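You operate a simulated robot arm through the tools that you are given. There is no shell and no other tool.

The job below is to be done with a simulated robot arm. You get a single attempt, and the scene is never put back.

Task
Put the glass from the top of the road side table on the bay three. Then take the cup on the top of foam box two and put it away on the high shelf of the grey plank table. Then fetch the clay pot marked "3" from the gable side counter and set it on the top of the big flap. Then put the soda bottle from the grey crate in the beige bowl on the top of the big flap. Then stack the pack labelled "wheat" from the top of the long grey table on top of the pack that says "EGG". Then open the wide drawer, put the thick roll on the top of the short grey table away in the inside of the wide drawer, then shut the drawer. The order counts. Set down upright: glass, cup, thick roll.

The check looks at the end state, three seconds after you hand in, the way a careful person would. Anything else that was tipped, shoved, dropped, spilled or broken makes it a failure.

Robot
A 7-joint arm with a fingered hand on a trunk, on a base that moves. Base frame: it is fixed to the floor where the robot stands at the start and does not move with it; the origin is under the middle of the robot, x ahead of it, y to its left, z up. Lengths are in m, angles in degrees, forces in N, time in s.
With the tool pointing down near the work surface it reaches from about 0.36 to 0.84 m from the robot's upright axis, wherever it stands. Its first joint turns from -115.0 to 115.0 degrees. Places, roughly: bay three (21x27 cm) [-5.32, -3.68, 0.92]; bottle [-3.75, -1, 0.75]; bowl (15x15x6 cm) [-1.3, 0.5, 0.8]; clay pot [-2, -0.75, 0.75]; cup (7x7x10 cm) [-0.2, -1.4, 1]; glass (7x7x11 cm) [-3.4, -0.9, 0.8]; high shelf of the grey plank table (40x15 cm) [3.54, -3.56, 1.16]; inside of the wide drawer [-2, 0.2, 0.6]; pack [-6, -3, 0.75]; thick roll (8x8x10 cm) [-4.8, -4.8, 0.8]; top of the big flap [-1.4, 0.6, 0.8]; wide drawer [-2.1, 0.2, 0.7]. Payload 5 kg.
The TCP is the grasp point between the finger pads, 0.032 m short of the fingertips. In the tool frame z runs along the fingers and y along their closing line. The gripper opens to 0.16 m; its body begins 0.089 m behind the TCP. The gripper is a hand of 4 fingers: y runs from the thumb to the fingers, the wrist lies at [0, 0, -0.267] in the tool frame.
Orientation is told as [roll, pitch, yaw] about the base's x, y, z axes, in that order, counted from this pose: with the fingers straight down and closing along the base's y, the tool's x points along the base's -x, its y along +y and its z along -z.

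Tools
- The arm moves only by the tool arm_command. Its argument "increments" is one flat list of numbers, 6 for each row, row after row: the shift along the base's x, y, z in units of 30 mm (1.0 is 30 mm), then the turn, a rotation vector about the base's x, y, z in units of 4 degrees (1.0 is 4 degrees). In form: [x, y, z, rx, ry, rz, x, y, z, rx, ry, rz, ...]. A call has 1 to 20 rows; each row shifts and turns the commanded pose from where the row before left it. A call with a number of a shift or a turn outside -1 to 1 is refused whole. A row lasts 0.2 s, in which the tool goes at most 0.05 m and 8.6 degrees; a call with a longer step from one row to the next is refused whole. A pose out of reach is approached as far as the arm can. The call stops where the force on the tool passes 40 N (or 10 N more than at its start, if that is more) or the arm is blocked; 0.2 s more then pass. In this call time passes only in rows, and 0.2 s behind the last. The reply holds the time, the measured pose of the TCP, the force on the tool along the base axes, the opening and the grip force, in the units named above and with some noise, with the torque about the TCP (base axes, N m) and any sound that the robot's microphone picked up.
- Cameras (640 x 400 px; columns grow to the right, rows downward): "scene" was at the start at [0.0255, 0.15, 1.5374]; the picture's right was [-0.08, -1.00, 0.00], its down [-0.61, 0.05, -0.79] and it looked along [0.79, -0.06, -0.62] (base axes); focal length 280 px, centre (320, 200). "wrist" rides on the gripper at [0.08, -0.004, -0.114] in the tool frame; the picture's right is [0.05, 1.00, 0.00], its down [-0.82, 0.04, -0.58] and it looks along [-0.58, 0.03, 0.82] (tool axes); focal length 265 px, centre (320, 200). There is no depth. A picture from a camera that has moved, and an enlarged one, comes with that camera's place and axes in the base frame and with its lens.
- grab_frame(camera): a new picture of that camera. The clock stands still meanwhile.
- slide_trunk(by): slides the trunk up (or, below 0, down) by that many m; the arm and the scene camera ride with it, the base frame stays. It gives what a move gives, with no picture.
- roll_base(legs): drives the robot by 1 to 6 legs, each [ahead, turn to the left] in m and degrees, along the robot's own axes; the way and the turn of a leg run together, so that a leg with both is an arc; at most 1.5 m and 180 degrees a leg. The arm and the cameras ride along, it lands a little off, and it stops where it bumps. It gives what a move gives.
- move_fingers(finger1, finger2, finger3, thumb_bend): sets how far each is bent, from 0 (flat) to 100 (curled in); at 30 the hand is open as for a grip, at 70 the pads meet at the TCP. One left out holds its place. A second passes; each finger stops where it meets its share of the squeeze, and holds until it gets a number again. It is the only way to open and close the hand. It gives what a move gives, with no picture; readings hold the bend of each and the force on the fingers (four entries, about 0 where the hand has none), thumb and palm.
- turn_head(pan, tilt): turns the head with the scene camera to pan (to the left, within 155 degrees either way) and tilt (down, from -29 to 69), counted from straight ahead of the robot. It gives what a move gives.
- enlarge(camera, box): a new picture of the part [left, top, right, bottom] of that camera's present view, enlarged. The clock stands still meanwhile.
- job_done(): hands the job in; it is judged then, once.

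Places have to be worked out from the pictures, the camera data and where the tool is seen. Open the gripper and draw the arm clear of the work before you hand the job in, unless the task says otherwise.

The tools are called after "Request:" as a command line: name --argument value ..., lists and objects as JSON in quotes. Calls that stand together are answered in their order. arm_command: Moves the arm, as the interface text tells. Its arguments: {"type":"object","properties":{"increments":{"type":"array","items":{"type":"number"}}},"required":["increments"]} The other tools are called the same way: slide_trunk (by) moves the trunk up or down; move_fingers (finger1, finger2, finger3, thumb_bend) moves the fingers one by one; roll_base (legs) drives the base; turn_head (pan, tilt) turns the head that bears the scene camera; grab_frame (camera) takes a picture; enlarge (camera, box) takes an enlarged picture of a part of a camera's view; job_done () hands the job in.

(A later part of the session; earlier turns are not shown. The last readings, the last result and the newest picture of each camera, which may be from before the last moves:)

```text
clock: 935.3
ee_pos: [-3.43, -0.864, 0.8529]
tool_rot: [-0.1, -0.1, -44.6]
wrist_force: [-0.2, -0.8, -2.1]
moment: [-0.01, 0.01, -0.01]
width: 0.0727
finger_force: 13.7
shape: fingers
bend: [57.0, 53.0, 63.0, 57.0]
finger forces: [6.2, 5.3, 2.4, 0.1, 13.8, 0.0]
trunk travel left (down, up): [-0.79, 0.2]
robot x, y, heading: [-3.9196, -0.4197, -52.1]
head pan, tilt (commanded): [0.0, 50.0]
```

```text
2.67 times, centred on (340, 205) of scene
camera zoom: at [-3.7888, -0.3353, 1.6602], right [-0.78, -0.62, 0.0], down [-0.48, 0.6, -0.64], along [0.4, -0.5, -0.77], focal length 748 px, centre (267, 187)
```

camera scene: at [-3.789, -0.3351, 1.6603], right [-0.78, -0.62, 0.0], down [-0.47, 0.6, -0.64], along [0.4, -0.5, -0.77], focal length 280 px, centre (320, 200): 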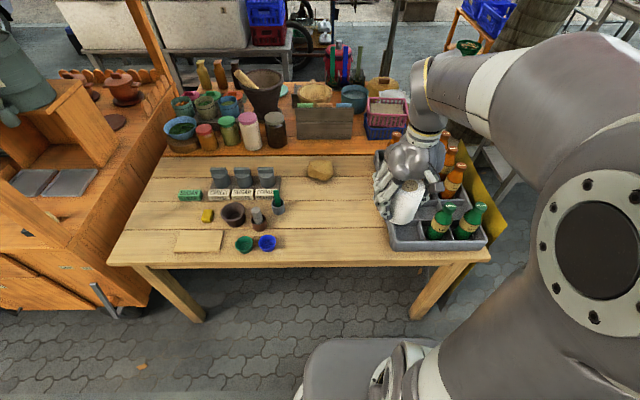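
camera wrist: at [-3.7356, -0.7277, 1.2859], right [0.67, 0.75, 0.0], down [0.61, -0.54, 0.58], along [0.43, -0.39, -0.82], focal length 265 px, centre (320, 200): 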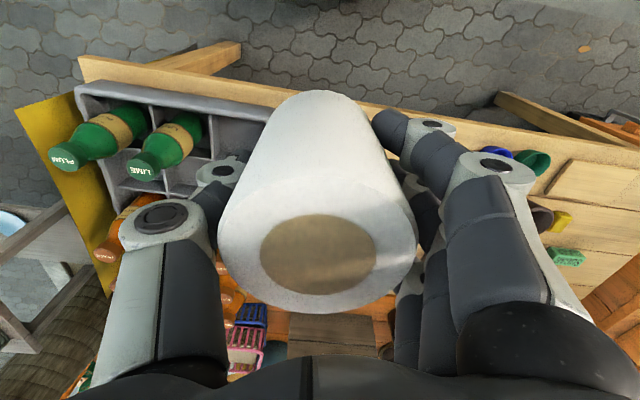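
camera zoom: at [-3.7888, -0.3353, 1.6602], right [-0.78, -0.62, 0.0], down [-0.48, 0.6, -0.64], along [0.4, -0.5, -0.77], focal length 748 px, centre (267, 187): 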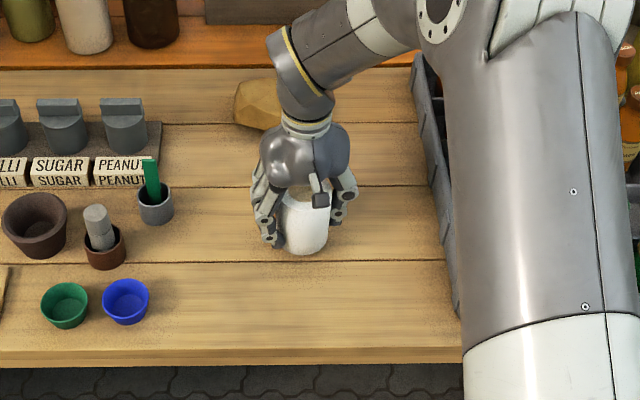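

Continue in small steps to contact with the table.

Request:
arm_command --increments '[0, 0, -0.2, 0, 0, 0]'

Request:
arm_command --increments '[0, 0, -0.15, 0, 0, 0]'

Request:
arm_command --increments '[0, 0, -0.12, 0, 0, 0]'

Request:
arm_command --increments '[0, 0, -0.12, 0, 0, 0]'

```text
clock: 935.7
ee_pos: [-3.431, -0.8639, 0.8458]
tool_rot: [-0.1, 0.1, -44.7]
wrist_force: [0.0, 0.0, -1.6]
moment: [0.01, 0.0, 0.02]
width: 0.0727
finger_force: 14.0
shape: fingers
bend: [57.0, 53.0, 63.0, 57.0]
finger forces: [6.3, 5.3, 2.3, 0.0, 13.7, 0.0]
trunk travel left (down, up): [-0.79, 0.2]
robot x, y, heading: [-3.9218, -0.4226, -51.8]
head pan, tilt (commanded): [0.0, 50.0]
```

```text
clock: 936.1
ee_pos: [-3.4312, -0.8651, 0.8432]
tool_rot: [-0.1, 0.0, -44.8]
wrist_force: [0.1, -0.6, -1.6]
moment: [-0.01, 0.01, 0.03]
width: 0.0726
finger_force: 13.6
shape: fingers
bend: [57.0, 53.0, 63.0, 57.0]
finger forces: [6.3, 5.3, 2.3, 0.0, 13.8, 0.1]
trunk travel left (down, up): [-0.79, 0.2]
robot x, y, heading: [-3.9212, -0.4152, -51.6]
head pan, tilt (commanded): [0.0, 50.0]
```

```text
clock: 936.5
ee_pos: [-3.431, -0.8652, 0.8406]
tool_rot: [-0.2, 0.0, -44.6]
wrist_force: [1.1, 0.7, -2.1]
moment: [-0.01, -0.01, -0.01]
width: 0.0724
finger_force: 14.2
shape: fingers
bend: [57.0, 53.0, 63.0, 57.0]
finger forces: [6.2, 5.3, 2.3, 0.1, 13.7, 0.0]
trunk travel left (down, up): [-0.79, 0.2]
robot x, y, heading: [-3.9223, -0.4234, -51.9]
head pan, tilt (commanded): [0.0, 50.0]
```

```text
clock: 936.9
ee_pos: [-3.4317, -0.8655, 0.836]
tool_rot: [-0.1, 0.0, -44.7]
wrist_force: [0.1, -0.1, -2.0]
moment: [-0.03, 0.03, 0.01]
width: 0.0724
finger_force: 13.5
shape: fingers
bend: [57.0, 53.0, 63.0, 57.0]
finger forces: [6.1, 5.4, 2.3, 0.0, 13.8, 0.0]
trunk travel left (down, up): [-0.79, 0.2]
robot x, y, heading: [-3.9211, -0.414, -51.6]
head pan, tilt (commanded): [0.0, 50.0]
```

Request:
arm_command --increments '[0, 0, -0.12, 0, 0, 0]'

Request:
arm_command --increments '[0, 0, -0.12, 0, 0, 0]'

Request:
arm_command --increments '[0, 0, -0.12, 0, 0, 0]'

```text
clock: 937.3
ee_pos: [-3.4298, -0.8654, 0.8327]
tool_rot: [0.0, 0.0, -44.7]
wrist_force: [-1.1, 0.4, 1.4]
moment: [-0.01, 0.02, -0.01]
width: 0.0725
finger_force: 14.1
shape: fingers
bend: [57.0, 54.0, 63.0, 57.0]
finger forces: [6.7, 5.5, 2.4, 0.0, 14.4, 0.0]
trunk travel left (down, up): [-0.79, 0.2]
robot x, y, heading: [-3.9205, -0.4227, -51.7]
head pan, tilt (commanded): [0.0, 50.0]
```

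```text
clock: 937.7
ee_pos: [-3.4304, -0.8657, 0.8318]
tool_rot: [-0.1, -0.3, -44.7]
wrist_force: [-0.9, 1.5, 20.3]
moment: [0.09, 0.18, -0.03]
width: 0.0726
finger_force: 16.0
shape: fingers
bend: [57.0, 54.0, 63.0, 57.0]
finger forces: [8.2, 5.9, 2.5, 0.1, 15.7, 0.0]
trunk travel left (down, up): [-0.79, 0.2]
robot x, y, heading: [-3.9222, -0.4193, -51.5]
head pan, tilt (commanded): [0.0, 50.0]
```

```text
clock: 938.1
ee_pos: [-3.4304, -0.8647, 0.8276]
tool_rot: [0.0, -0.3, -44.7]
wrist_force: [1.5, -0.5, 25.6]
moment: [0.11, 0.0, -0.05]
width: 0.0729
finger_force: 18.9
shape: fingers
bend: [58.0, 55.0, 64.0, 57.0]
finger forces: [9.6, 6.7, 4.9, 0.0, 16.8, 0.0]
trunk travel left (down, up): [-0.79, 0.2]
robot x, y, heading: [-3.9242, -0.4181, -51.6]
head pan, tilt (commanded): [0.0, 50.0]
```

Roll is on the table. Release and lift.

Request:
arm_command --increments '[0, 0, 0.15, 0, 0, 0]'

Request:
move_fingers --finger1 48 --finger2 47 --finger3 50 --thumb_bend 50

Request:
move_fingers --finger1 38 --finger2 38 --finger3 38 --thumb_bend 38

Request:
arm_command --increments '[0, 0, 0.5, 0, 0, 0, 0, 0, 1, 0, 0, 0, 0, 0, 1, 0, 0, 0, 0, 0, 1, 0, 0, 0, 0, 0, 1, 0, 0, 0, 0, 0, 1, 0, 0, 0, 0, 0, 1, 0, 0, 0, 0, 0, 1, 0, 0, 0, -0.7, 0.3, 1, 0, 0, 0, -0.9, 0.32, 1, 0, 0, 0, -0.9, 0.32, 1, 0, 0, 0, -0.9, 0.32, 0.5, 0, 0, 0, -0.9, 0.32, 0, 0, 0, 0, -0.9, 0.32, 0, 0, 0, 0]'

Request:
enlarge --camera "scene" --box '[240, 130, 440, 280]'

```text
clock: 938.5
ee_pos: [-3.432, -0.8653, 0.8273]
tool_rot: [-0.1, 0.2, -44.6]
wrist_force: [3.1, -2.2, 6.8]
moment: [0.0, -0.12, -0.04]
width: 0.073
finger_force: 18.0
shape: fingers
bend: [57.0, 55.0, 63.0, 57.0]
finger forces: [8.5, 6.8, 4.8, 0.1, 15.8, 0.1]
trunk travel left (down, up): [-0.79, 0.2]
robot x, y, heading: [-3.9256, -0.4141, -51.6]
head pan, tilt (commanded): [0.0, 50.0]
```

```text
clock: 939.5
ee_pos: [-3.4308, -0.8652, 0.8282]
tool_rot: [-0.1, -0.1, -44.6]
wrist_force: [0.3, 0.9, -0.8]
moment: [-0.02, -0.01, 0.0]
width: 0.0947
finger_force: 0.0
shape: fingers
bend: [48.0, 47.0, 50.0, 50.0]
finger forces: [0.0, 0.0, 0.0, 0.0, 0.1, 0.1]
trunk travel left (down, up): [-0.79, 0.2]
robot x, y, heading: [-3.9197, -0.4169, -51.5]
head pan, tilt (commanded): [0.0, 50.0]
```

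```text
clock: 940.5
ee_pos: [-3.4298, -0.8652, 0.8292]
tool_rot: [-0.2, 0.0, -44.6]
wrist_force: [-0.2, -0.1, 0.0]
moment: [-0.01, -0.01, 0.01]
width: 0.1384
finger_force: 0.1
shape: fingers
bend: [38.0, 38.0, 38.0, 38.0]
finger forces: [0.1, 0.1, 0.0, 0.0, 0.0, 0.0]
trunk travel left (down, up): [-0.79, 0.2]
robot x, y, heading: [-3.9232, -0.4162, -51.7]
head pan, tilt (commanded): [0.0, 50.0]
```

```text
clock: 943.5
ee_pos: [-3.5876, -0.8085, 1.1607]
tool_rot: [-0.1, -0.1, -44.6]
wrist_force: [-1.0, 0.0, 0.5]
moment: [-0.02, -0.02, 0.0]
width: 0.1389
finger_force: 0.3
shape: fingers
bend: [38.0, 38.0, 38.0, 38.0]
finger forces: [0.0, 0.1, 0.0, 0.0, 0.0, 0.0]
trunk travel left (down, up): [-0.79, 0.2]
robot x, y, heading: [-3.9182, -0.4183, -52.0]
head pan, tilt (commanded): [0.0, 50.0]
```

```text
2.67 times, centred on (340, 205) of scene
camera zoom: at [-3.7899, -0.3344, 1.6603], right [-0.78, -0.62, 0.0], down [-0.47, 0.6, -0.64], along [0.4, -0.5, -0.77], focal length 748 px, centre (267, 187)
```

zoom: 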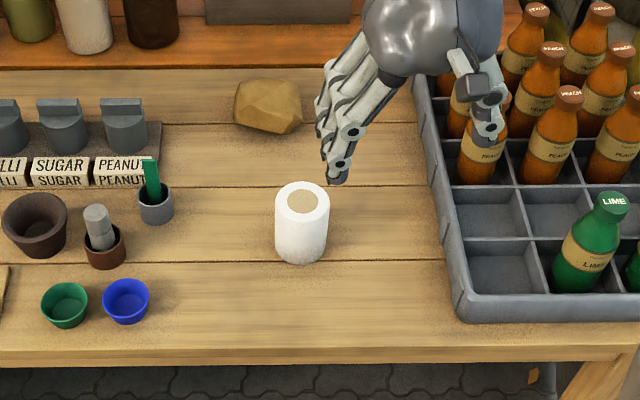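

The roll stands safely on the table. Now I drive to the wide drawer on the cart's road side and face it.

Request:
arm_command --increments '[-0.6, 0.75, 0, 0, 0, 0, -0.6, 0.75, 0, 0, 0, 0, -0.5, 0.6, 0, 0, 0, 0]'

Request:
roll_base --legs '[[0, 151], [0.55, 0], [0, -64], [1.45, 0], [0, -86]]'

Request:
turn_head --pan 5 --tilt 40

Request:
grab_frame --camera "scene"

Request:
grab_frame --camera "wrist"

```text
clock: 944.3
ee_pos: [-3.6382, -0.746, 1.1592]
tool_rot: [-0.1, -0.1, -44.6]
wrist_force: [0.1, 0.3, -0.4]
moment: [0.0, -0.03, 0.03]
width: 0.1386
finger_force: 0.1
shape: fingers
bend: [38.0, 38.0, 38.0, 38.0]
finger forces: [0.1, 0.0, 0.1, 0.0, 0.0, 0.0]
trunk travel left (down, up): [-0.79, 0.2]
robot x, y, heading: [-3.9236, -0.4219, -51.5]
head pan, tilt (commanded): [0.0, 50.0]
```

```text
clock: 967.0
ee_pos: [-2.5383, 0.686, 1.1593]
tool_rot: [-0.1, 0.0, -41.2]
wrist_force: [0.1, 0.1, 0.6]
moment: [-0.01, 0.01, -0.02]
width: 0.1386
finger_force: 0.1
shape: fingers
bend: [38.0, 38.0, 38.0, 38.0]
finger forces: [0.0, 0.0, 0.1, 0.1, 0.1, 0.0]
trunk travel left (down, up): [-0.79, 0.2]
robot x, y, heading: [-2.842, 0.9966, -48.0]
head pan, tilt (commanded): [0.0, 50.0]
```

```text
clock: 967.7
ee_pos: [-2.5388, 0.6854, 1.1596]
tool_rot: [-0.1, 0.1, -41.3]
wrist_force: [0.1, 0.1, 0.1]
moment: [0.01, 0.0, -0.01]
width: 0.1384
finger_force: 0.0
shape: fingers
bend: [38.0, 38.0, 38.0, 38.0]
finger forces: [0.0, 0.1, 0.1, 0.0, 0.0, 0.0]
trunk travel left (down, up): [-0.79, 0.2]
robot x, y, heading: [-2.8438, 0.9972, -48.2]
head pan, tilt (commanded): [5.0, 40.0]
```

```text
taken
camera scene: at [-2.7046, 1.0854, 1.6744], right [-0.68, -0.73, 0.0], down [-0.47, 0.44, -0.77], along [0.56, -0.52, -0.64], focal length 280 px, centre (320, 200)
```

scene: 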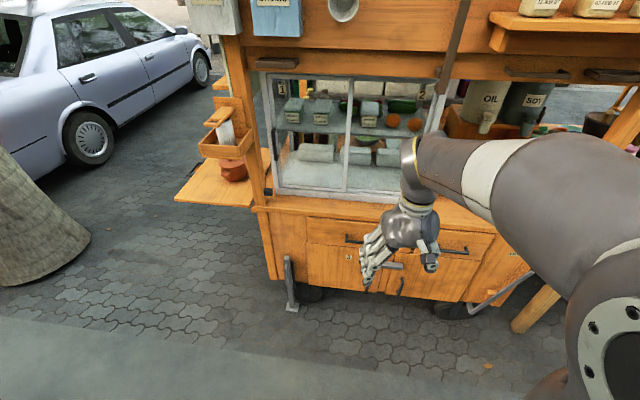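

```text
taken
camera wrist: at [-2.602, 0.7347, 1.2723], right [0.62, 0.79, 0.0], down [0.64, -0.5, 0.58], along [0.45, -0.36, -0.82], focal length 265 px, centre (320, 200)
```

wrist: 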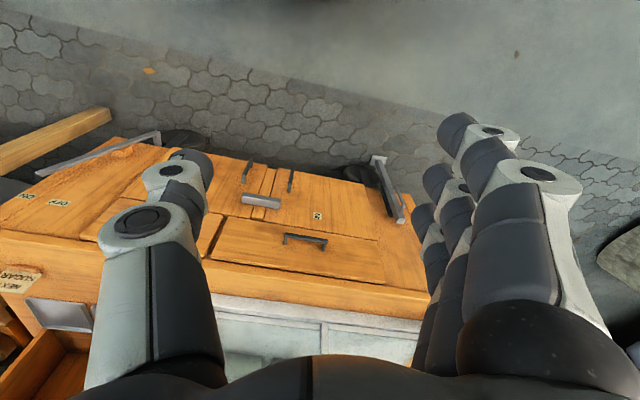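

The two drawer fronts are visible. Zoom in to see widths, handles and labels.

Request:
enlarge --camera "scene" --box '[240, 180, 540, 330]'

Request:
enlarge --camera "wrist" --box '[60, 110, 440, 350]'

```text
2.13 times, centred on (390, 255) of scene
camera zoom: at [-2.7046, 1.0854, 1.6744], right [-0.68, -0.73, 0.0], down [-0.47, 0.44, -0.77], along [0.56, -0.52, -0.64], focal length 598 px, centre (171, 83)
```

zoom: 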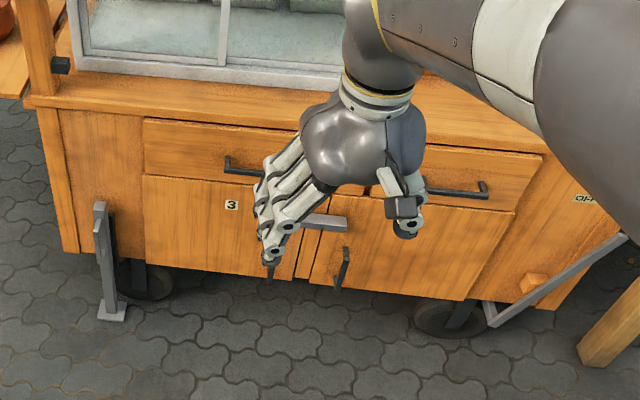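

```text
1.67 times, centred on (250, 230) of wrist
camera zoom: at [-2.602, 0.7347, 1.2723], right [0.62, 0.79, 0.0], down [0.64, -0.5, 0.58], along [0.45, -0.36, -0.82], focal length 442 px, centre (437, 150)
```

zoom: 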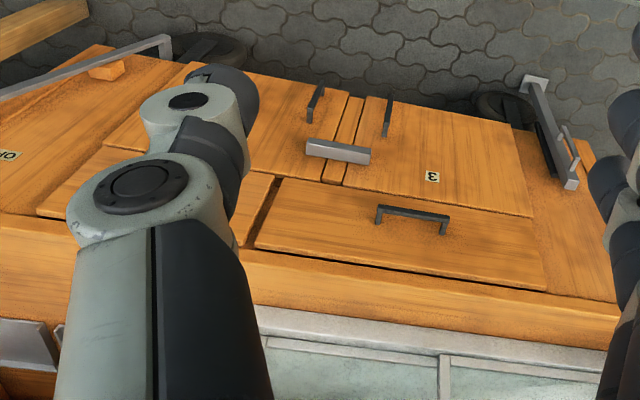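

The wide drawer is the left one; its bar handle is at about (-2.205, 0.362, 0.70). I align the base squarely with it, then rotate the hand to approach the bar horizontally (fingers above, thumb below).

Request:
roll_base --legs '[[0, -45.5], [-0.135, 0], [0, 42.6]]'

Request:
arm_command --increments '[0, 0, 0, 0, 0, -1, 0, 0, 0, 0, 0, -1, 0, 0, 0, 0, 0, -1, 0, 0, 0, 0, 0, -1, 0, 0, 0, 0, 0, -1, 0, 0, 0, 0, 0, -1, 0, 0, 0, 0, 0, -1, 0, 0, 0, 0, 0, -1, 0, 0, 0, 0, 0, -1, 0, 0, 0, 0, 0, -1, 0, 0, 0, 0, 0, -1, 0, 0, 0, 0, 0, -1, 0, 0, 0, 0, 0, -1, 0, 0, 0, 0, 0, -1, 0, 0, 0, 0, 0, -1, 0, 0, 0, 0, 0, -1, 0, 0, 0, 0, 0, -1, 0, 0, 0, 0, 0, -1, 0, 0, 0, 0, 0, -1, 0, 0, 0, 0, 0, -1]'

Request:
grab_frame --camera "scene"

```text
clock: 973.0
ee_pos: [-2.5465, 0.8035, 1.1594]
tool_rot: [-0.1, 0.0, -44.3]
wrist_force: [-0.3, 0.5, 0.2]
moment: [-0.01, -0.01, 0.0]
width: 0.1386
finger_force: 0.0
shape: fingers
bend: [38.0, 38.0, 38.0, 38.0]
finger forces: [0.0, 0.1, 0.0, 0.0, 0.0, 0.0]
trunk travel left (down, up): [-0.79, 0.2]
robot x, y, heading: [-2.8318, 1.1294, -51.4]
head pan, tilt (commanded): [5.0, 40.0]
```

```text
clock: 977.2
ee_pos: [-2.5458, 0.804, 1.1609]
tool_rot: [-0.1, 0.0, -124.4]
wrist_force: [-0.4, 0.0, 0.0]
moment: [-0.03, 0.0, -0.01]
width: 0.1387
finger_force: 0.1
shape: fingers
bend: [38.0, 38.0, 38.0, 38.0]
finger forces: [0.0, 0.1, 0.1, 0.0, 0.0, 0.1]
trunk travel left (down, up): [-0.79, 0.2]
robot x, y, heading: [-2.8316, 1.127, -51.3]
head pan, tilt (commanded): [5.0, 40.0]
```

```text
taken
camera scene: at [-2.6906, 1.2113, 1.6744], right [-0.72, -0.69, 0.0], down [-0.44, 0.46, -0.77], along [0.53, -0.55, -0.64], focal length 280 px, centre (320, 200)
```

scene: 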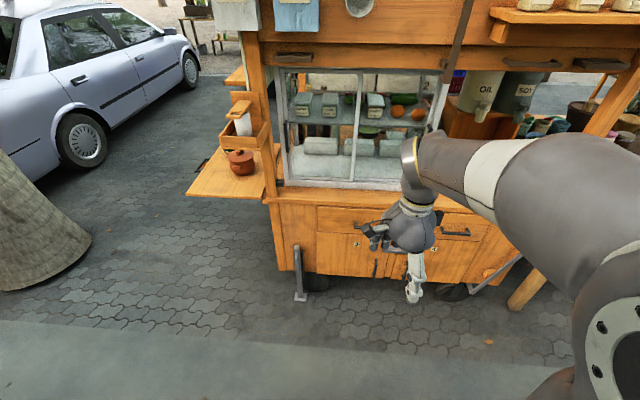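

I finish the yaw, extend the hand forward, then begin pitching it toward horizontal.

Request:
arm_command --increments '[0.611, -0.756, 0, 0, 0, -1, 0.611, -0.756, 0, 0, 0, -1, 0.611, -0.756, 0, 0, 0, -1, 0.611, -0.756, 0, 0, 0, -1, 0.611, -0.756, 0, 0, 0, -0.2, 0.611, -0.756, 0, 0, 0, 0, 0.611, -0.756, 0, 0, 0, 0, 0.611, -0.756, 0, 0, 0, 0, 0.611, -0.756, 0, 0, 0, 0, 0.611, -0.756, 0, 0, 0, 0]'

Request:
arm_command --increments '[0, 0, 0, -0.78, -0.63, 0, 0, 0, 0, -0.78, -0.63, 0, 0, 0, 0, -0.78, -0.63, 0, 0, 0, 0, -0.78, -0.63, 0, 0, 0, 0, -0.78, -0.63, 0, 0, 0, 0, -0.78, -0.63, 0, 0, 0, 0, -0.78, -0.63, 0, 0, 0, 0, -0.78, -0.63, 0, 0, 0, 0, -0.78, -0.63, 0, 0, 0, 0, -0.78, -0.63, 0, 0, 0, 0, -0.78, -0.63, 0, 0, 0, 0, -0.78, -0.63, 0, 0, 0, 0, -0.78, -0.63, 0, 0, 0, 0, -0.78, -0.63, 0, 0, 0, 0, -0.78, -0.63, 0]'

Request:
grab_frame --camera "scene"

Request:
grab_frame --camera "wrist"

```text
clock: 979.4
ee_pos: [-2.3632, 0.5757, 1.1585]
tool_rot: [-0.3, 0.0, -141.1]
wrist_force: [1.1, 0.4, 1.1]
moment: [0.04, 0.05, 0.0]
width: 0.1389
finger_force: 0.1
shape: fingers
bend: [38.0, 38.0, 38.0, 38.0]
finger forces: [0.1, 0.0, 0.0, 0.1, 0.0, 0.0]
trunk travel left (down, up): [-0.79, 0.2]
robot x, y, heading: [-2.832, 1.1302, -51.6]
head pan, tilt (commanded): [5.0, 40.0]
```

```text
clock: 982.6
ee_pos: [-2.3633, 0.5759, 1.1587]
tool_rot: [60.1, 0.0, -141.2]
wrist_force: [-0.1, 0.1, -0.2]
moment: [-0.03, 0.01, 0.01]
width: 0.1388
finger_force: 0.1
shape: fingers
bend: [38.0, 38.0, 38.0, 38.0]
finger forces: [0.0, 0.1, 0.0, 0.0, 0.0, 0.1]
trunk travel left (down, up): [-0.79, 0.2]
robot x, y, heading: [-2.8331, 1.1286, -51.5]
head pan, tilt (commanded): [5.0, 40.0]
```

```text
taken
camera scene: at [-2.6905, 1.2113, 1.6744], right [-0.72, -0.69, 0.0], down [-0.44, 0.46, -0.77], along [0.53, -0.55, -0.64], focal length 280 px, centre (320, 200)
```

scene: 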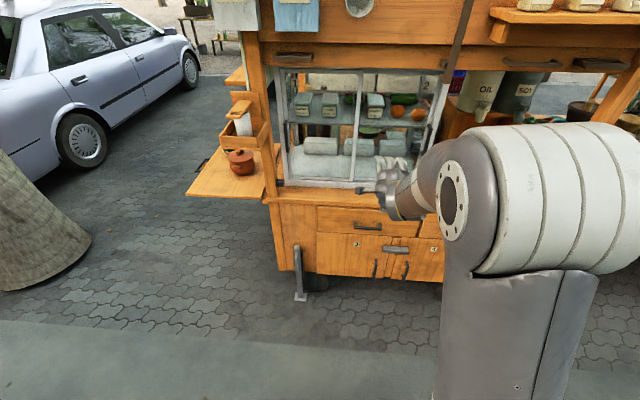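

```text
taken
camera wrist: at [-2.3646, 0.704, 1.2117], right [0.35, -0.35, 0.87], down [-0.94, -0.14, 0.32], along [0.01, -0.92, -0.38], focal length 265 px, centre (320, 200)
```

wrist: 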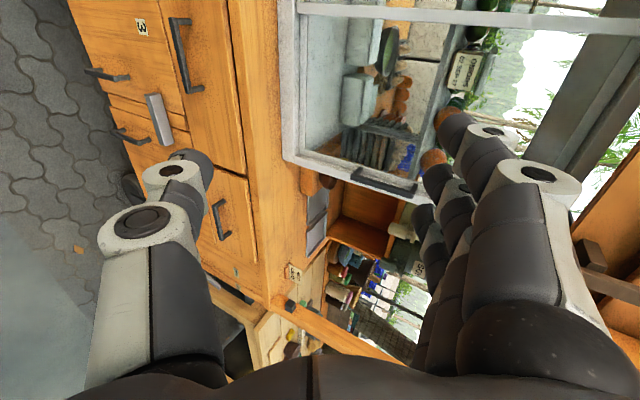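

The hand pitches fine. Zoom for an exact handle position.

Request:
enlarge --camera "scene" --box '[300, 190, 460, 290]'

Request:
enlarge --camera "wrist" --box '[60, 0, 300, 150]'

```text
4.00 times, centred on (380, 240) of scene
camera zoom: at [-2.6905, 1.2113, 1.6744], right [-0.72, -0.69, 0.0], down [-0.44, 0.46, -0.77], along [0.53, -0.55, -0.64], focal length 1122 px, centre (80, 40)
```

zoom: 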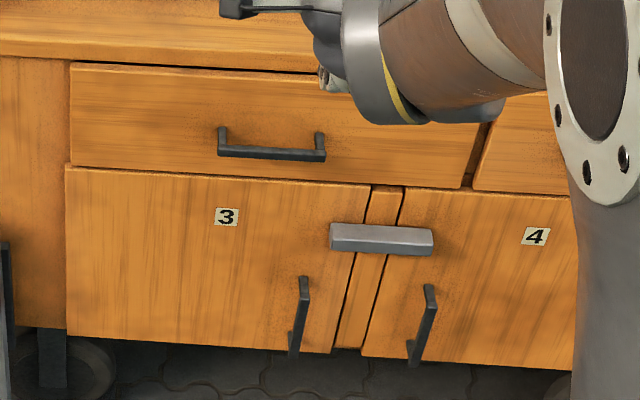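

```text
2.67 times, centred on (180, 75) of wrist
camera zoom: at [-2.3646, 0.704, 1.2117], right [0.35, -0.35, 0.87], down [-0.94, -0.14, 0.32], along [0.01, -0.92, -0.38], focal length 708 px, centre (693, 533)
```

zoom: 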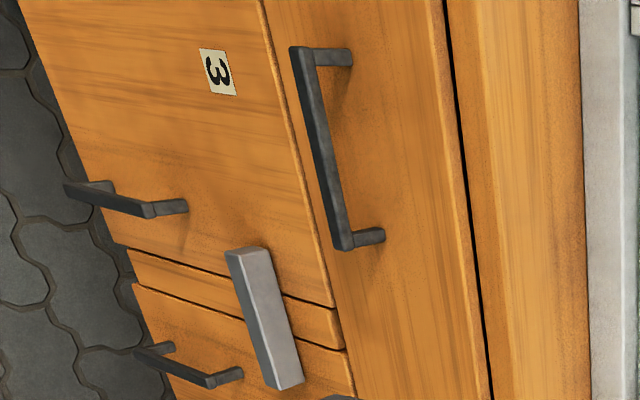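

Best estimate: bar center H ≈ (-2.203, 0.366, 0.70), ~12.5 cm long. I pitch a bit more, shape the fingers, and lower trunk and arm to handle height in front of it.

Request:
arm_command --increments '[0, 0, 0, -0.78, -0.63, 0, 0, 0, 0, -0.78, -0.63, 0, 0, 0, 0, -0.78, -0.63, 0, 0, 0, 0, -0.78, -0.63, 0]'

Request:
move_fingers --finger1 50 --finger2 50 --finger3 50 --thumb_bend 50

Request:
slide_trunk --by -0.25

Request:
arm_command --increments '[0.3, -0.4, -1, 0, 0, 0, 0.3, -0.4, -1, 0, 0, 0, 0.3, -0.4, -1, 0, 0, 0, 0.3, -0.4, -1, 0, 0, 0, 0.3, -0.4, -1, 0, 0, 0, 0.3, -0.4, -1, 0, 0, 0, 0.3, -0.4, -0.9, 0, 0, 0]'

Request:
grab_frame --camera "scene"

Request:
grab_frame --camera "wrist"

```text
clock: 983.6
ee_pos: [-2.3629, 0.576, 1.1597]
tool_rot: [76.1, 0.0, -140.9]
wrist_force: [0.2, -1.0, 0.1]
moment: [0.0, -0.01, -0.01]
width: 0.139
finger_force: 0.1
shape: fingers
bend: [38.0, 38.0, 38.0, 38.0]
finger forces: [0.1, 0.0, 0.0, 0.0, 0.0, 0.1]
trunk travel left (down, up): [-0.79, 0.2]
robot x, y, heading: [-2.8332, 1.1273, -51.3]
head pan, tilt (commanded): [5.0, 40.0]
```

```text
clock: 984.6
ee_pos: [-2.3627, 0.5763, 1.1596]
tool_rot: [76.1, 0.0, -141.0]
wrist_force: [-0.4, 0.2, 0.2]
moment: [0.0, -0.03, 0.02]
width: 0.0922
finger_force: 0.1
shape: fingers
bend: [50.0, 50.0, 50.0, 50.0]
finger forces: [0.0, 0.1, 0.0, 0.0, 0.0, 0.0]
trunk travel left (down, up): [-0.79, 0.2]
robot x, y, heading: [-2.8341, 1.1295, -51.2]
head pan, tilt (commanded): [5.0, 40.0]
```

```text
clock: 987.2
ee_pos: [-2.3629, 0.5755, 0.9096]
tool_rot: [76.1, 0.0, -141.1]
wrist_force: [-1.0, 0.6, -0.7]
moment: [-0.02, 0.01, -0.03]
width: 0.092
finger_force: 0.0
shape: fingers
bend: [50.0, 50.0, 50.0, 50.0]
finger forces: [0.1, 0.1, 0.0, 0.0, 0.1, 0.1]
trunk travel left (down, up): [-0.54, 0.45]
robot x, y, heading: [-2.8307, 1.1307, -51.2]
head pan, tilt (commanded): [5.0, 40.0]
```

```text
clock: 988.8
ee_pos: [-2.3007, 0.4919, 0.7023]
tool_rot: [76.1, 0.0, -141.0]
wrist_force: [-0.4, -0.6, 0.5]
moment: [0.03, -0.02, 0.0]
width: 0.0918
finger_force: 0.0
shape: fingers
bend: [50.0, 50.0, 50.0, 50.0]
finger forces: [0.0, 0.1, 0.0, 0.0, 0.0, 0.0]
trunk travel left (down, up): [-0.54, 0.45]
robot x, y, heading: [-2.8352, 1.1293, -51.3]
head pan, tilt (commanded): [5.0, 40.0]
```

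```text
taken
camera scene: at [-2.6905, 1.2112, 1.4244], right [-0.72, -0.69, 0.0], down [-0.44, 0.46, -0.77], along [0.53, -0.55, -0.64], focal length 280 px, centre (320, 200)
```

scene: 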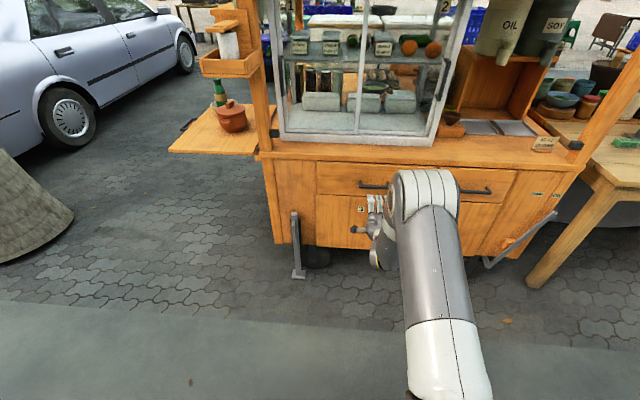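

```text
taken
camera wrist: at [-2.3082, 0.628, 0.7239], right [0.19, -0.15, 0.97], down [-0.98, -0.08, 0.18], along [0.05, -0.98, -0.17], focal length 265 px, centre (320, 200)
```

wrist: 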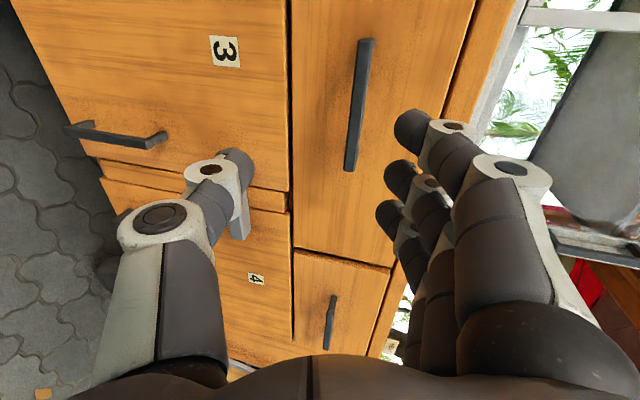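

The handle is straight ahead: offset 16 cm along the drawer direction, aligned sideways and in height. I advance 14 cm so the bar lies between fingers and thumb.

Request:
arm_command --increments '[0.588, -0.728, 0, 0, 0, 0, 0.588, -0.728, 0, 0, 0, 0, 0.588, -0.728, 0, 0, 0, 0, 0.588, -0.728, 0, 0, 0, 0]'

Request:
grab_frame --camera "wrist"

Request:
enlarge --camera "scene" --box '[300, 140, 460, 280]'

```text
clock: 989.8
ee_pos: [-2.23, 0.405, 0.7027]
tool_rot: [76.1, 0.1, -141.0]
wrist_force: [0.6, 0.2, -0.6]
moment: [0.0, 0.03, 0.01]
width: 0.0917
finger_force: 0.0
shape: fingers
bend: [50.0, 50.0, 50.0, 50.0]
finger forces: [0.0, 0.0, 0.1, 0.0, 0.0, 0.0]
trunk travel left (down, up): [-0.54, 0.45]
robot x, y, heading: [-2.8309, 1.1262, -51.2]
head pan, tilt (commanded): [5.0, 40.0]
```

```text
taken
camera wrist: at [-2.2378, 0.5412, 0.7258], right [0.19, -0.15, 0.97], down [-0.98, -0.08, 0.18], along [0.05, -0.98, -0.17], focal length 265 px, centre (320, 200)
```

wrist: 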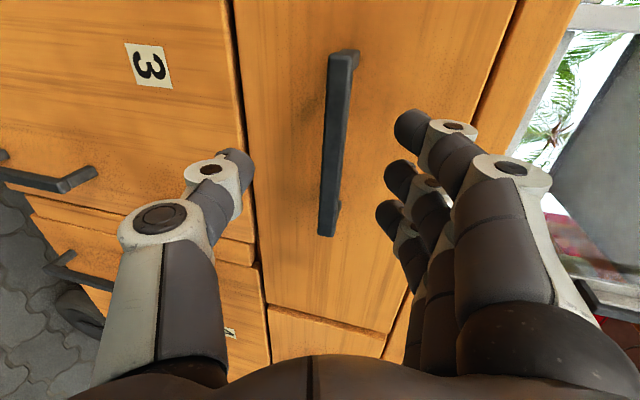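

```text
2.86 times, centred on (380, 210) of scene
camera zoom: at [-2.6905, 1.2112, 1.4244], right [-0.72, -0.69, 0.0], down [-0.44, 0.46, -0.77], along [0.53, -0.55, -0.64], focal length 802 px, centre (149, 171)
```

zoom: 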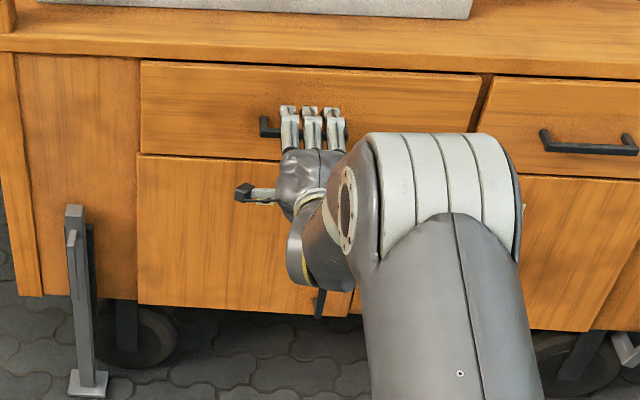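

The bar lies between fingers (above) and thumb (below). Advance 2.5 cm more and close on it.

Request:
arm_command --increments '[0.525, -0.65, 0, 0, 0, 0]'

Request:
move_fingers --finger1 66 --finger2 66 --finger3 66 --thumb_bend 64

Request:
grab_frame --camera "wrist"

```text
clock: 990.2
ee_pos: [-2.2139, 0.3859, 0.7026]
tool_rot: [76.0, 0.0, -141.2]
wrist_force: [-0.3, -0.1, 0.9]
moment: [0.02, -0.01, 0.0]
width: 0.0918
finger_force: 0.1
shape: fingers
bend: [50.0, 50.0, 50.0, 50.0]
finger forces: [0.0, 0.1, 0.0, 0.1, 0.0, 0.0]
trunk travel left (down, up): [-0.54, 0.45]
robot x, y, heading: [-2.8332, 1.1282, -51.4]
head pan, tilt (commanded): [5.0, 40.0]
```

```text
clock: 991.2
ee_pos: [-2.2131, 0.3863, 0.7028]
tool_rot: [76.2, 0.0, -141.1]
wrist_force: [1.4, -0.5, 2.6]
moment: [-0.06, -0.03, -0.02]
width: 0.0384
finger_force: 1.4
shape: fingers
bend: [65.0, 65.0, 65.0, 64.0]
finger forces: [0.9, 1.0, 0.9, 0.0, 0.0, 0.0]
trunk travel left (down, up): [-0.54, 0.45]
robot x, y, heading: [-2.8331, 1.1268, -51.3]
head pan, tilt (commanded): [5.0, 40.0]
```

```text
taken
camera wrist: at [-2.2222, 0.5217, 0.7259], right [0.19, -0.15, 0.97], down [-0.98, -0.08, 0.18], along [0.05, -0.98, -0.17], focal length 265 px, centre (320, 200)
```

wrist: 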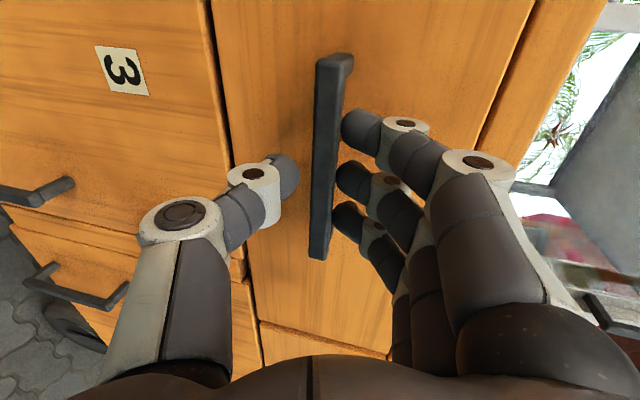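

Fingers touch the bar; close thumb and fingers firmly.

Request:
move_fingers --finger1 72 --finger2 72 --finger3 72 --thumb_bend 74

Request:
grab_frame --camera "wrist"

```text
clock: 992.2
ee_pos: [-2.2151, 0.3861, 0.7049]
tool_rot: [76.2, -0.1, -141.0]
wrist_force: [1.0, -1.7, 8.2]
moment: [-0.21, -0.16, 0.0]
width: 0.03
finger_force: 15.6
shape: fingers
bend: [69.0, 69.0, 69.0, 69.0]
finger forces: [6.7, 6.6, 6.7, 0.0, 11.5, 0.0]
trunk travel left (down, up): [-0.54, 0.45]
robot x, y, heading: [-2.8325, 1.1238, -51.4]
head pan, tilt (commanded): [5.0, 40.0]
```

```text
taken
camera wrist: at [-2.2223, 0.5218, 0.7267], right [0.19, -0.15, 0.97], down [-0.98, -0.08, 0.18], along [0.05, -0.98, -0.17], focal length 265 px, centre (320, 200)
```

wrist: 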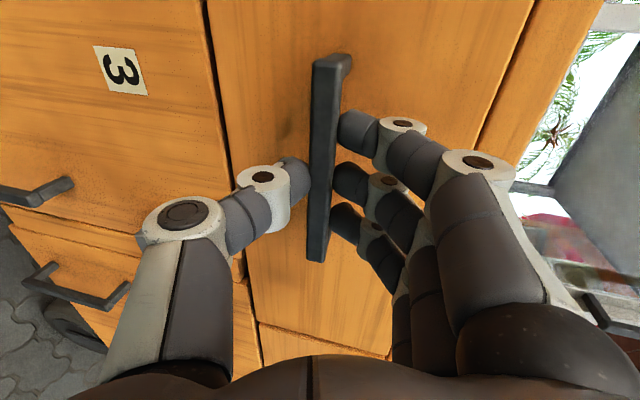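

Firm pinch on the bar. Pull the drawer out in small steps.

Request:
move_fingers --finger1 75 --finger2 75 --finger3 75 --thumb_bend 79

Request:
arm_command --increments '[-0.3, 0.37, 0, 0, 0, 0, -0.42, 0.52, 0, 0, 0, 0, -0.42, 0.52, 0, 0, 0, 0]'

Request:
grab_frame --camera "wrist"

Request:
enlarge --camera "scene" --box '[280, 140, 480, 280]'

```text
clock: 993.2
ee_pos: [-2.2141, 0.3861, 0.7039]
tool_rot: [76.0, 0.0, -141.1]
wrist_force: [1.8, -1.7, 7.6]
moment: [-0.29, -0.27, -0.02]
width: 0.0299
finger_force: 24.1
shape: fingers
bend: [70.0, 70.0, 70.0, 69.0]
finger forces: [9.2, 9.2, 9.2, 0.0, 20.2, 0.0]
trunk travel left (down, up): [-0.54, 0.45]
robot x, y, heading: [-2.8341, 1.1307, -51.8]
head pan, tilt (commanded): [5.0, 40.0]
```

```text
clock: 994.0
ee_pos: [-2.2499, 0.4283, 0.7031]
tool_rot: [76.0, 0.0, -141.0]
wrist_force: [0.4, 0.4, 8.8]
moment: [-0.37, -0.26, 0.04]
width: 0.0296
finger_force: 25.1
shape: fingers
bend: [70.0, 70.0, 70.0, 69.0]
finger forces: [9.8, 9.7, 9.8, 0.0, 20.3, 0.0]
trunk travel left (down, up): [-0.54, 0.45]
robot x, y, heading: [-2.8346, 1.1278, -51.4]
head pan, tilt (commanded): [5.0, 40.0]
```

```text
taken
camera wrist: at [-2.2571, 0.5648, 0.7259], right [0.19, -0.15, 0.97], down [-0.98, -0.08, 0.18], along [0.05, -0.98, -0.17], focal length 265 px, centre (320, 200)
```

wrist: 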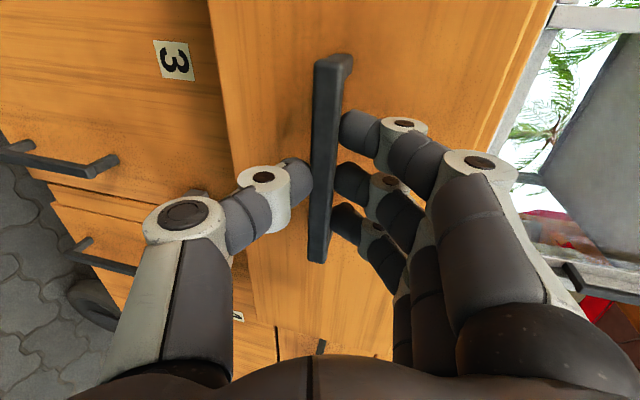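

```text
2.86 times, centred on (380, 210) of scene
camera zoom: at [-2.6912, 1.212, 1.4244], right [-0.72, -0.69, 0.0], down [-0.44, 0.46, -0.77], along [0.53, -0.55, -0.64], focal length 802 px, centre (149, 171)
```

zoom: 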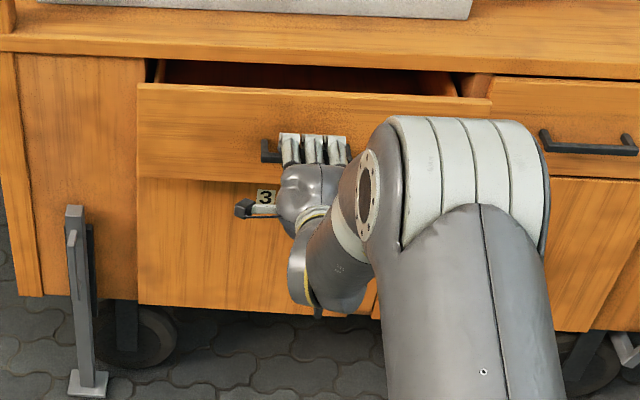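

The drawer slides out smoothly. Continue pulling ~16 cm.

Request:
arm_command --increments '[-0.42, 0.52, 0, 0, 0, 0, -0.42, 0.52, 0, 0, 0, 0, -0.42, 0.52, 0, 0, 0, 0, -0.42, 0.52, 0, 0, 0, 0, -0.42, 0.52, 0, 0, 0, 0, -0.42, 0.52, 0, 0, 0, 0, -0.42, 0.52, 0, 0, 0, 0, -0.42, 0.52, 0, 0, 0, 0]'

Request:
grab_frame --camera "scene"

Request:
enlarge --camera "scene" --box '[280, 140, 480, 280]'

```text
clock: 995.8
ee_pos: [-2.3498, 0.5531, 0.7028]
tool_rot: [76.1, -0.1, -141.1]
wrist_force: [-1.9, -1.4, 11.5]
moment: [-0.39, -0.3, -0.03]
width: 0.0297
finger_force: 25.3
shape: fingers
bend: [70.0, 70.0, 70.0, 69.0]
finger forces: [10.3, 10.1, 10.2, 0.0, 19.5, 0.1]
trunk travel left (down, up): [-0.54, 0.45]
robot x, y, heading: [-2.8339, 1.1267, -51.3]
head pan, tilt (commanded): [5.0, 40.0]
```

```text
taken
camera scene: at [-2.6914, 1.2119, 1.4245], right [-0.72, -0.69, 0.0], down [-0.44, 0.46, -0.77], along [0.53, -0.55, -0.64], focal length 280 px, centre (320, 200)
```

scene: 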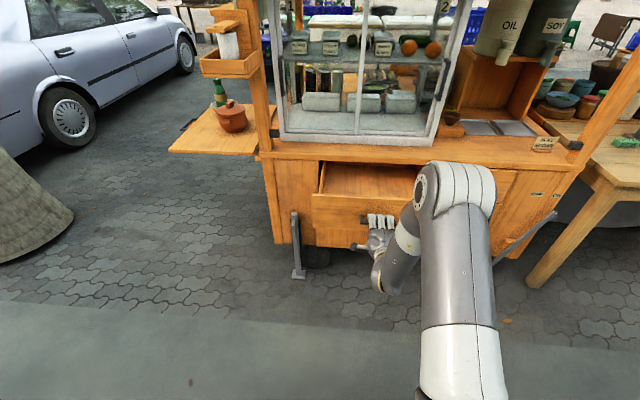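

```text
2.86 times, centred on (380, 210) of scene
camera zoom: at [-2.6914, 1.2119, 1.4245], right [-0.72, -0.69, 0.0], down [-0.44, 0.46, -0.77], along [0.53, -0.55, -0.64], focal length 802 px, centre (149, 171)
```

zoom: 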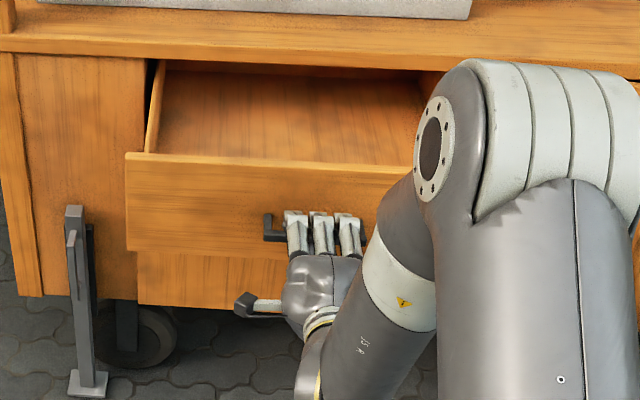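

Open by ~21 cm; a little more for comfortable placing.

Request:
arm_command --increments '[-0.42, 0.52, 0, 0, 0, 0, -0.42, 0.52, 0, 0, 0, 0, -0.42, 0.52, 0, 0, 0, 0]'

Request:
enlarge --camera "scene" --box '[280, 140, 480, 280]'

```text
clock: 996.6
ee_pos: [-2.388, 0.5999, 0.7038]
tool_rot: [76.1, -0.1, -141.0]
wrist_force: [-1.8, -1.5, 14.2]
moment: [-0.43, -0.37, -0.07]
width: 0.0296
finger_force: 24.4
shape: fingers
bend: [70.0, 70.0, 70.0, 70.0]
finger forces: [10.5, 10.5, 10.5, 0.0, 18.5, 0.1]
trunk travel left (down, up): [-0.54, 0.45]
robot x, y, heading: [-2.8366, 1.1247, -51.7]
head pan, tilt (commanded): [5.0, 40.0]
```

```text
2.86 times, centred on (380, 210) of scene
camera zoom: at [-2.6915, 1.2121, 1.4245], right [-0.72, -0.69, 0.0], down [-0.44, 0.46, -0.77], along [0.53, -0.55, -0.64], focal length 802 px, centre (149, 171)
```

zoom: 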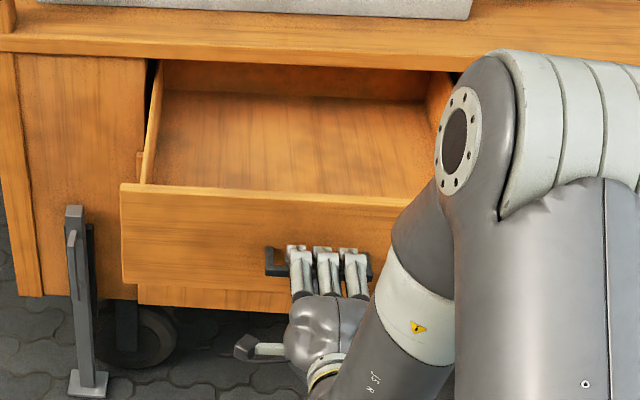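

The drawer is open ~27.5 cm, empty inside. I release the handle and back the hand off, then raise and return it to vertical.

Request:
move_fingers --finger1 52 --finger2 52 --finger3 52 --thumb_bend 52

Request:
arm_command --increments '[-0.42, 0.52, 0, 0, 0, 0, -0.55, 0.68, 0, 0, 0, 0, -0.55, 0.68, 0, 0, 0, 0]'

Request:
slide_trunk --by 0.3

Request:
arm_command --increments '[0, 0, 0.5, 0.78, 0.63, 0, 0, 0, 0.5, 0.78, 0.63, 0, 0, 0, 0.5, 0.78, 0.63, 0, 0, 0, 0.5, 0.78, 0.63, 0, 0, 0, 0.5, 0.78, 0.63, 0, 0, 0, 0.5, 0.78, 0.63, 0, 0, 0, 0.5, 0.78, 0.63, 0, 0, 0, 0.5, 0.78, 0.63, 0, 0, 0, 0.5, 0.78, 0.63, 0, 0, 0, 0.5, 0.78, 0.63, 0, 0, 0, 0.5, 0.78, 0.63, 0, 0, 0, 0, 0.78, 0.63, 0, 0, 0, 0, 0.78, 0.63, 0, 0, 0, 0, 0.78, 0.63, 0, 0, 0, 0, 0.78, 0.63, 0, 0, 0, 0, 0.78, 0.63, 0, 0, 0, 0, 0.78, 0.63, 0, 0, 0, 0, 0.78, 0.63, 0, 0, 0, 0, 0.78, 0.63, 0]'

Request:
grab_frame --camera "scene"

```text
clock: 997.6
ee_pos: [-2.3866, 0.5992, 0.7016]
tool_rot: [76.0, 0.0, -141.1]
wrist_force: [-0.5, 0.3, -0.9]
moment: [0.0, -0.04, 0.02]
width: 0.0827
finger_force: 0.1
shape: fingers
bend: [52.0, 52.0, 52.0, 52.0]
finger forces: [0.0, 0.0, 0.1, 0.0, 0.0, 0.0]
trunk travel left (down, up): [-0.54, 0.45]
robot x, y, heading: [-2.8338, 1.1281, -51.2]
head pan, tilt (commanded): [5.0, 40.0]
```

```text
clock: 998.4
ee_pos: [-2.4324, 0.6567, 0.701]
tool_rot: [76.1, 0.0, -141.1]
wrist_force: [0.3, -0.1, -0.1]
moment: [0.01, -0.01, 0.0]
width: 0.0827
finger_force: 0.1
shape: fingers
bend: [52.0, 52.0, 52.0, 52.0]
finger forces: [0.0, 0.0, 0.1, 0.1, 0.0, 0.1]
trunk travel left (down, up): [-0.54, 0.45]
robot x, y, heading: [-2.8322, 1.1268, -51.4]
head pan, tilt (commanded): [5.0, 40.0]
```

```text
clock: 1001.4
ee_pos: [-2.4323, 0.6556, 1.0014]
tool_rot: [76.1, 0.0, -141.1]
wrist_force: [-0.2, -0.5, -0.3]
moment: [-0.02, 0.01, 0.02]
width: 0.0828
finger_force: 0.1
shape: fingers
bend: [52.0, 52.0, 52.0, 52.0]
finger forces: [0.1, 0.0, 0.1, 0.0, 0.1, 0.0]
trunk travel left (down, up): [-0.84, 0.15]
robot x, y, heading: [-2.831, 1.1281, -51.3]
head pan, tilt (commanded): [5.0, 40.0]
```

```text
clock: 1005.4
ee_pos: [-2.433, 0.6573, 1.1656]
tool_rot: [-0.3, 0.0, -141.1]
wrist_force: [-0.1, 0.5, 0.5]
moment: [-0.02, -0.01, 0.02]
width: 0.0831
finger_force: 0.1
shape: fingers
bend: [52.0, 52.0, 52.0, 52.0]
finger forces: [0.0, 0.0, 0.0, 0.1, 0.0, 0.0]
trunk travel left (down, up): [-0.84, 0.15]
robot x, y, heading: [-2.838, 1.1272, -51.1]
head pan, tilt (commanded): [5.0, 40.0]
```

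```text
taken
camera scene: at [-2.6901, 1.2106, 1.7244], right [-0.72, -0.69, 0.0], down [-0.44, 0.46, -0.77], along [0.53, -0.55, -0.64], focal length 280 px, centre (320, 200)
```

scene: 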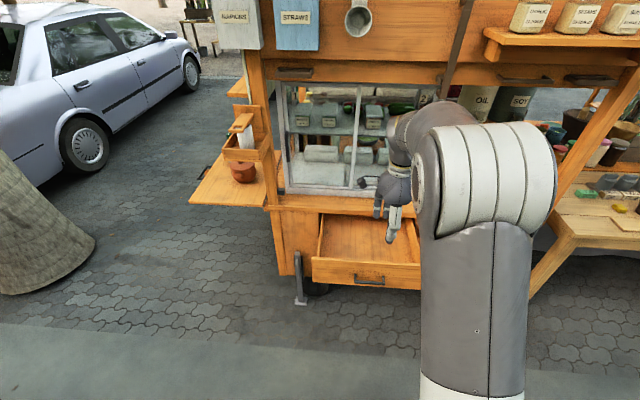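

The drawer stays open. I rotate the hand back, retract, and drive to fetch the roll.

Request:
arm_command --increments '[-0.6, 0.743, 0, 0, 0, 1, -0.6, 0.743, 0, 0, 0, 1, -0.6, 0.743, 0, 0, 0, 1, -0.6, 0.743, 0, 0, 0, 1, -0.6, 0.743, 0, 0, 0, 1, -0.6, 0.743, 0, 0, 0, 1, -0.6, 0.743, 0, 0, 0, 1, 0, 0, 0, 0, 0, 1, 0, 0, 0, 0, 0, 1, 0, 0, 0, 0, 0, 1, 0, 0, 0, 0, 0, 1, 0, 0, 0, 0, 0, 1, 0, 0, 0, 0, 0, 1, 0, 0, 0, 0, 0, 1, 0, 0, 0, 0, 0, 1, 0, 0, 0, 0, 0, 1, 0, 0, 0, 0, 0, 1, 0, 0, 0, 0, 0, 1, 0, 0, 0, 0, 0, 1, 0, 0, 0, 0, 0, 1]'

Request:
roll_base --legs '[[0, -88], [1.5, 0], [0, 58], [0.56, 0], [0, 30]]'

Request:
move_fingers --finger1 38 --finger2 38 --finger3 38 --thumb_bend 38

Request:
turn_head --pan 0 --tilt 50

Request:
grab_frame --camera "scene"

Request:
grab_frame --camera "wrist"

```text
clock: 1009.6
ee_pos: [-2.559, 0.8115, 1.1678]
tool_rot: [-0.1, -0.1, -61.0]
wrist_force: [0.4, -0.1, 0.1]
moment: [-0.01, 0.02, 0.0]
width: 0.0831
finger_force: 0.1
shape: fingers
bend: [52.0, 52.0, 52.0, 52.0]
finger forces: [0.0, 0.0, 0.0, 0.1, 0.0, 0.0]
trunk travel left (down, up): [-0.84, 0.15]
robot x, y, heading: [-2.8346, 1.1262, -51.3]
head pan, tilt (commanded): [5.0, 40.0]
```

```text
clock: 1027.7
ee_pos: [-3.6018, -0.7373, 1.1669]
tool_rot: [0.0, 0.0, -60.5]
wrist_force: [0.7, 0.3, -0.2]
moment: [0.05, 0.0, 0.02]
width: 0.083
finger_force: 0.1
shape: fingers
bend: [52.0, 52.0, 52.0, 52.0]
finger forces: [0.0, 0.1, 0.0, 0.0, 0.0, 0.0]
trunk travel left (down, up): [-0.84, 0.15]
robot x, y, heading: [-3.8837, -0.4239, -50.7]
head pan, tilt (commanded): [5.0, 40.0]
```

```text
clock: 1028.7
ee_pos: [-3.6028, -0.7382, 1.1662]
tool_rot: [-0.2, 0.0, -60.5]
wrist_force: [-0.5, 0.3, 0.7]
moment: [-0.02, -0.01, -0.02]
width: 0.1386
finger_force: 0.1
shape: fingers
bend: [38.0, 38.0, 38.0, 38.0]
finger forces: [0.1, 0.0, 0.0, 0.1, 0.0, 0.0]
trunk travel left (down, up): [-0.84, 0.15]
robot x, y, heading: [-3.8833, -0.4253, -50.5]
head pan, tilt (commanded): [5.0, 40.0]
```

```text
clock: 1029.4
ee_pos: [-3.6027, -0.7377, 1.167]
tool_rot: [-0.1, 0.0, -60.4]
wrist_force: [-0.7, -0.2, -0.2]
moment: [0.02, 0.01, 0.0]
width: 0.1384
finger_force: 0.0
shape: fingers
bend: [38.0, 38.0, 38.0, 38.0]
finger forces: [0.0, 0.0, 0.1, 0.0, 0.0, 0.0]
trunk travel left (down, up): [-0.84, 0.15]
robot x, y, heading: [-3.8812, -0.4241, -50.8]
head pan, tilt (commanded): [0.0, 50.0]
```

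```text
taken
camera scene: at [-3.7492, -0.3385, 1.7103], right [-0.77, -0.63, 0.0], down [-0.49, 0.59, -0.64], along [0.41, -0.5, -0.77], focal length 280 px, centre (320, 200)
```

scene: 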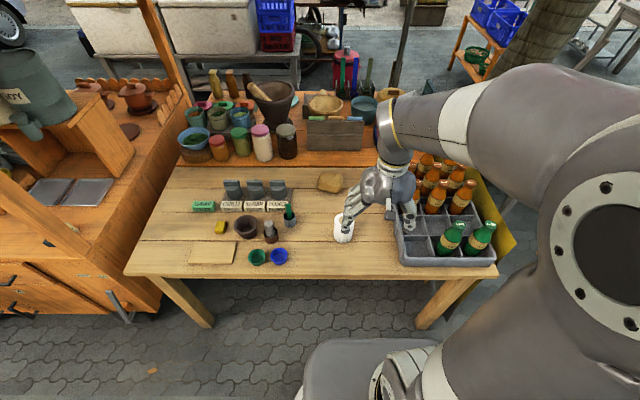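

```text
taken
camera wrist: at [-3.6461, -0.6701, 1.2797], right [0.84, 0.54, 0.0], down [0.44, -0.69, 0.58], along [0.31, -0.49, -0.82], focal length 265 px, centre (320, 200)
```

wrist: 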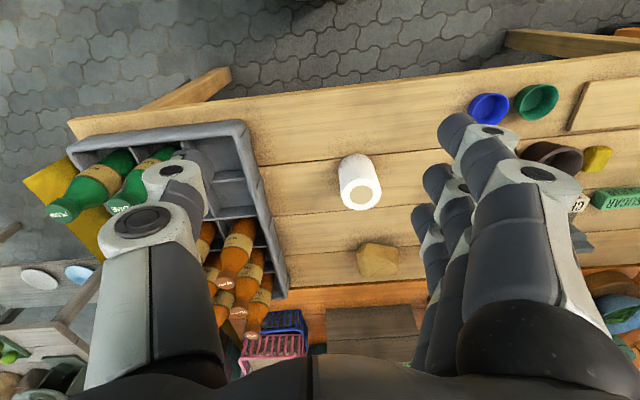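

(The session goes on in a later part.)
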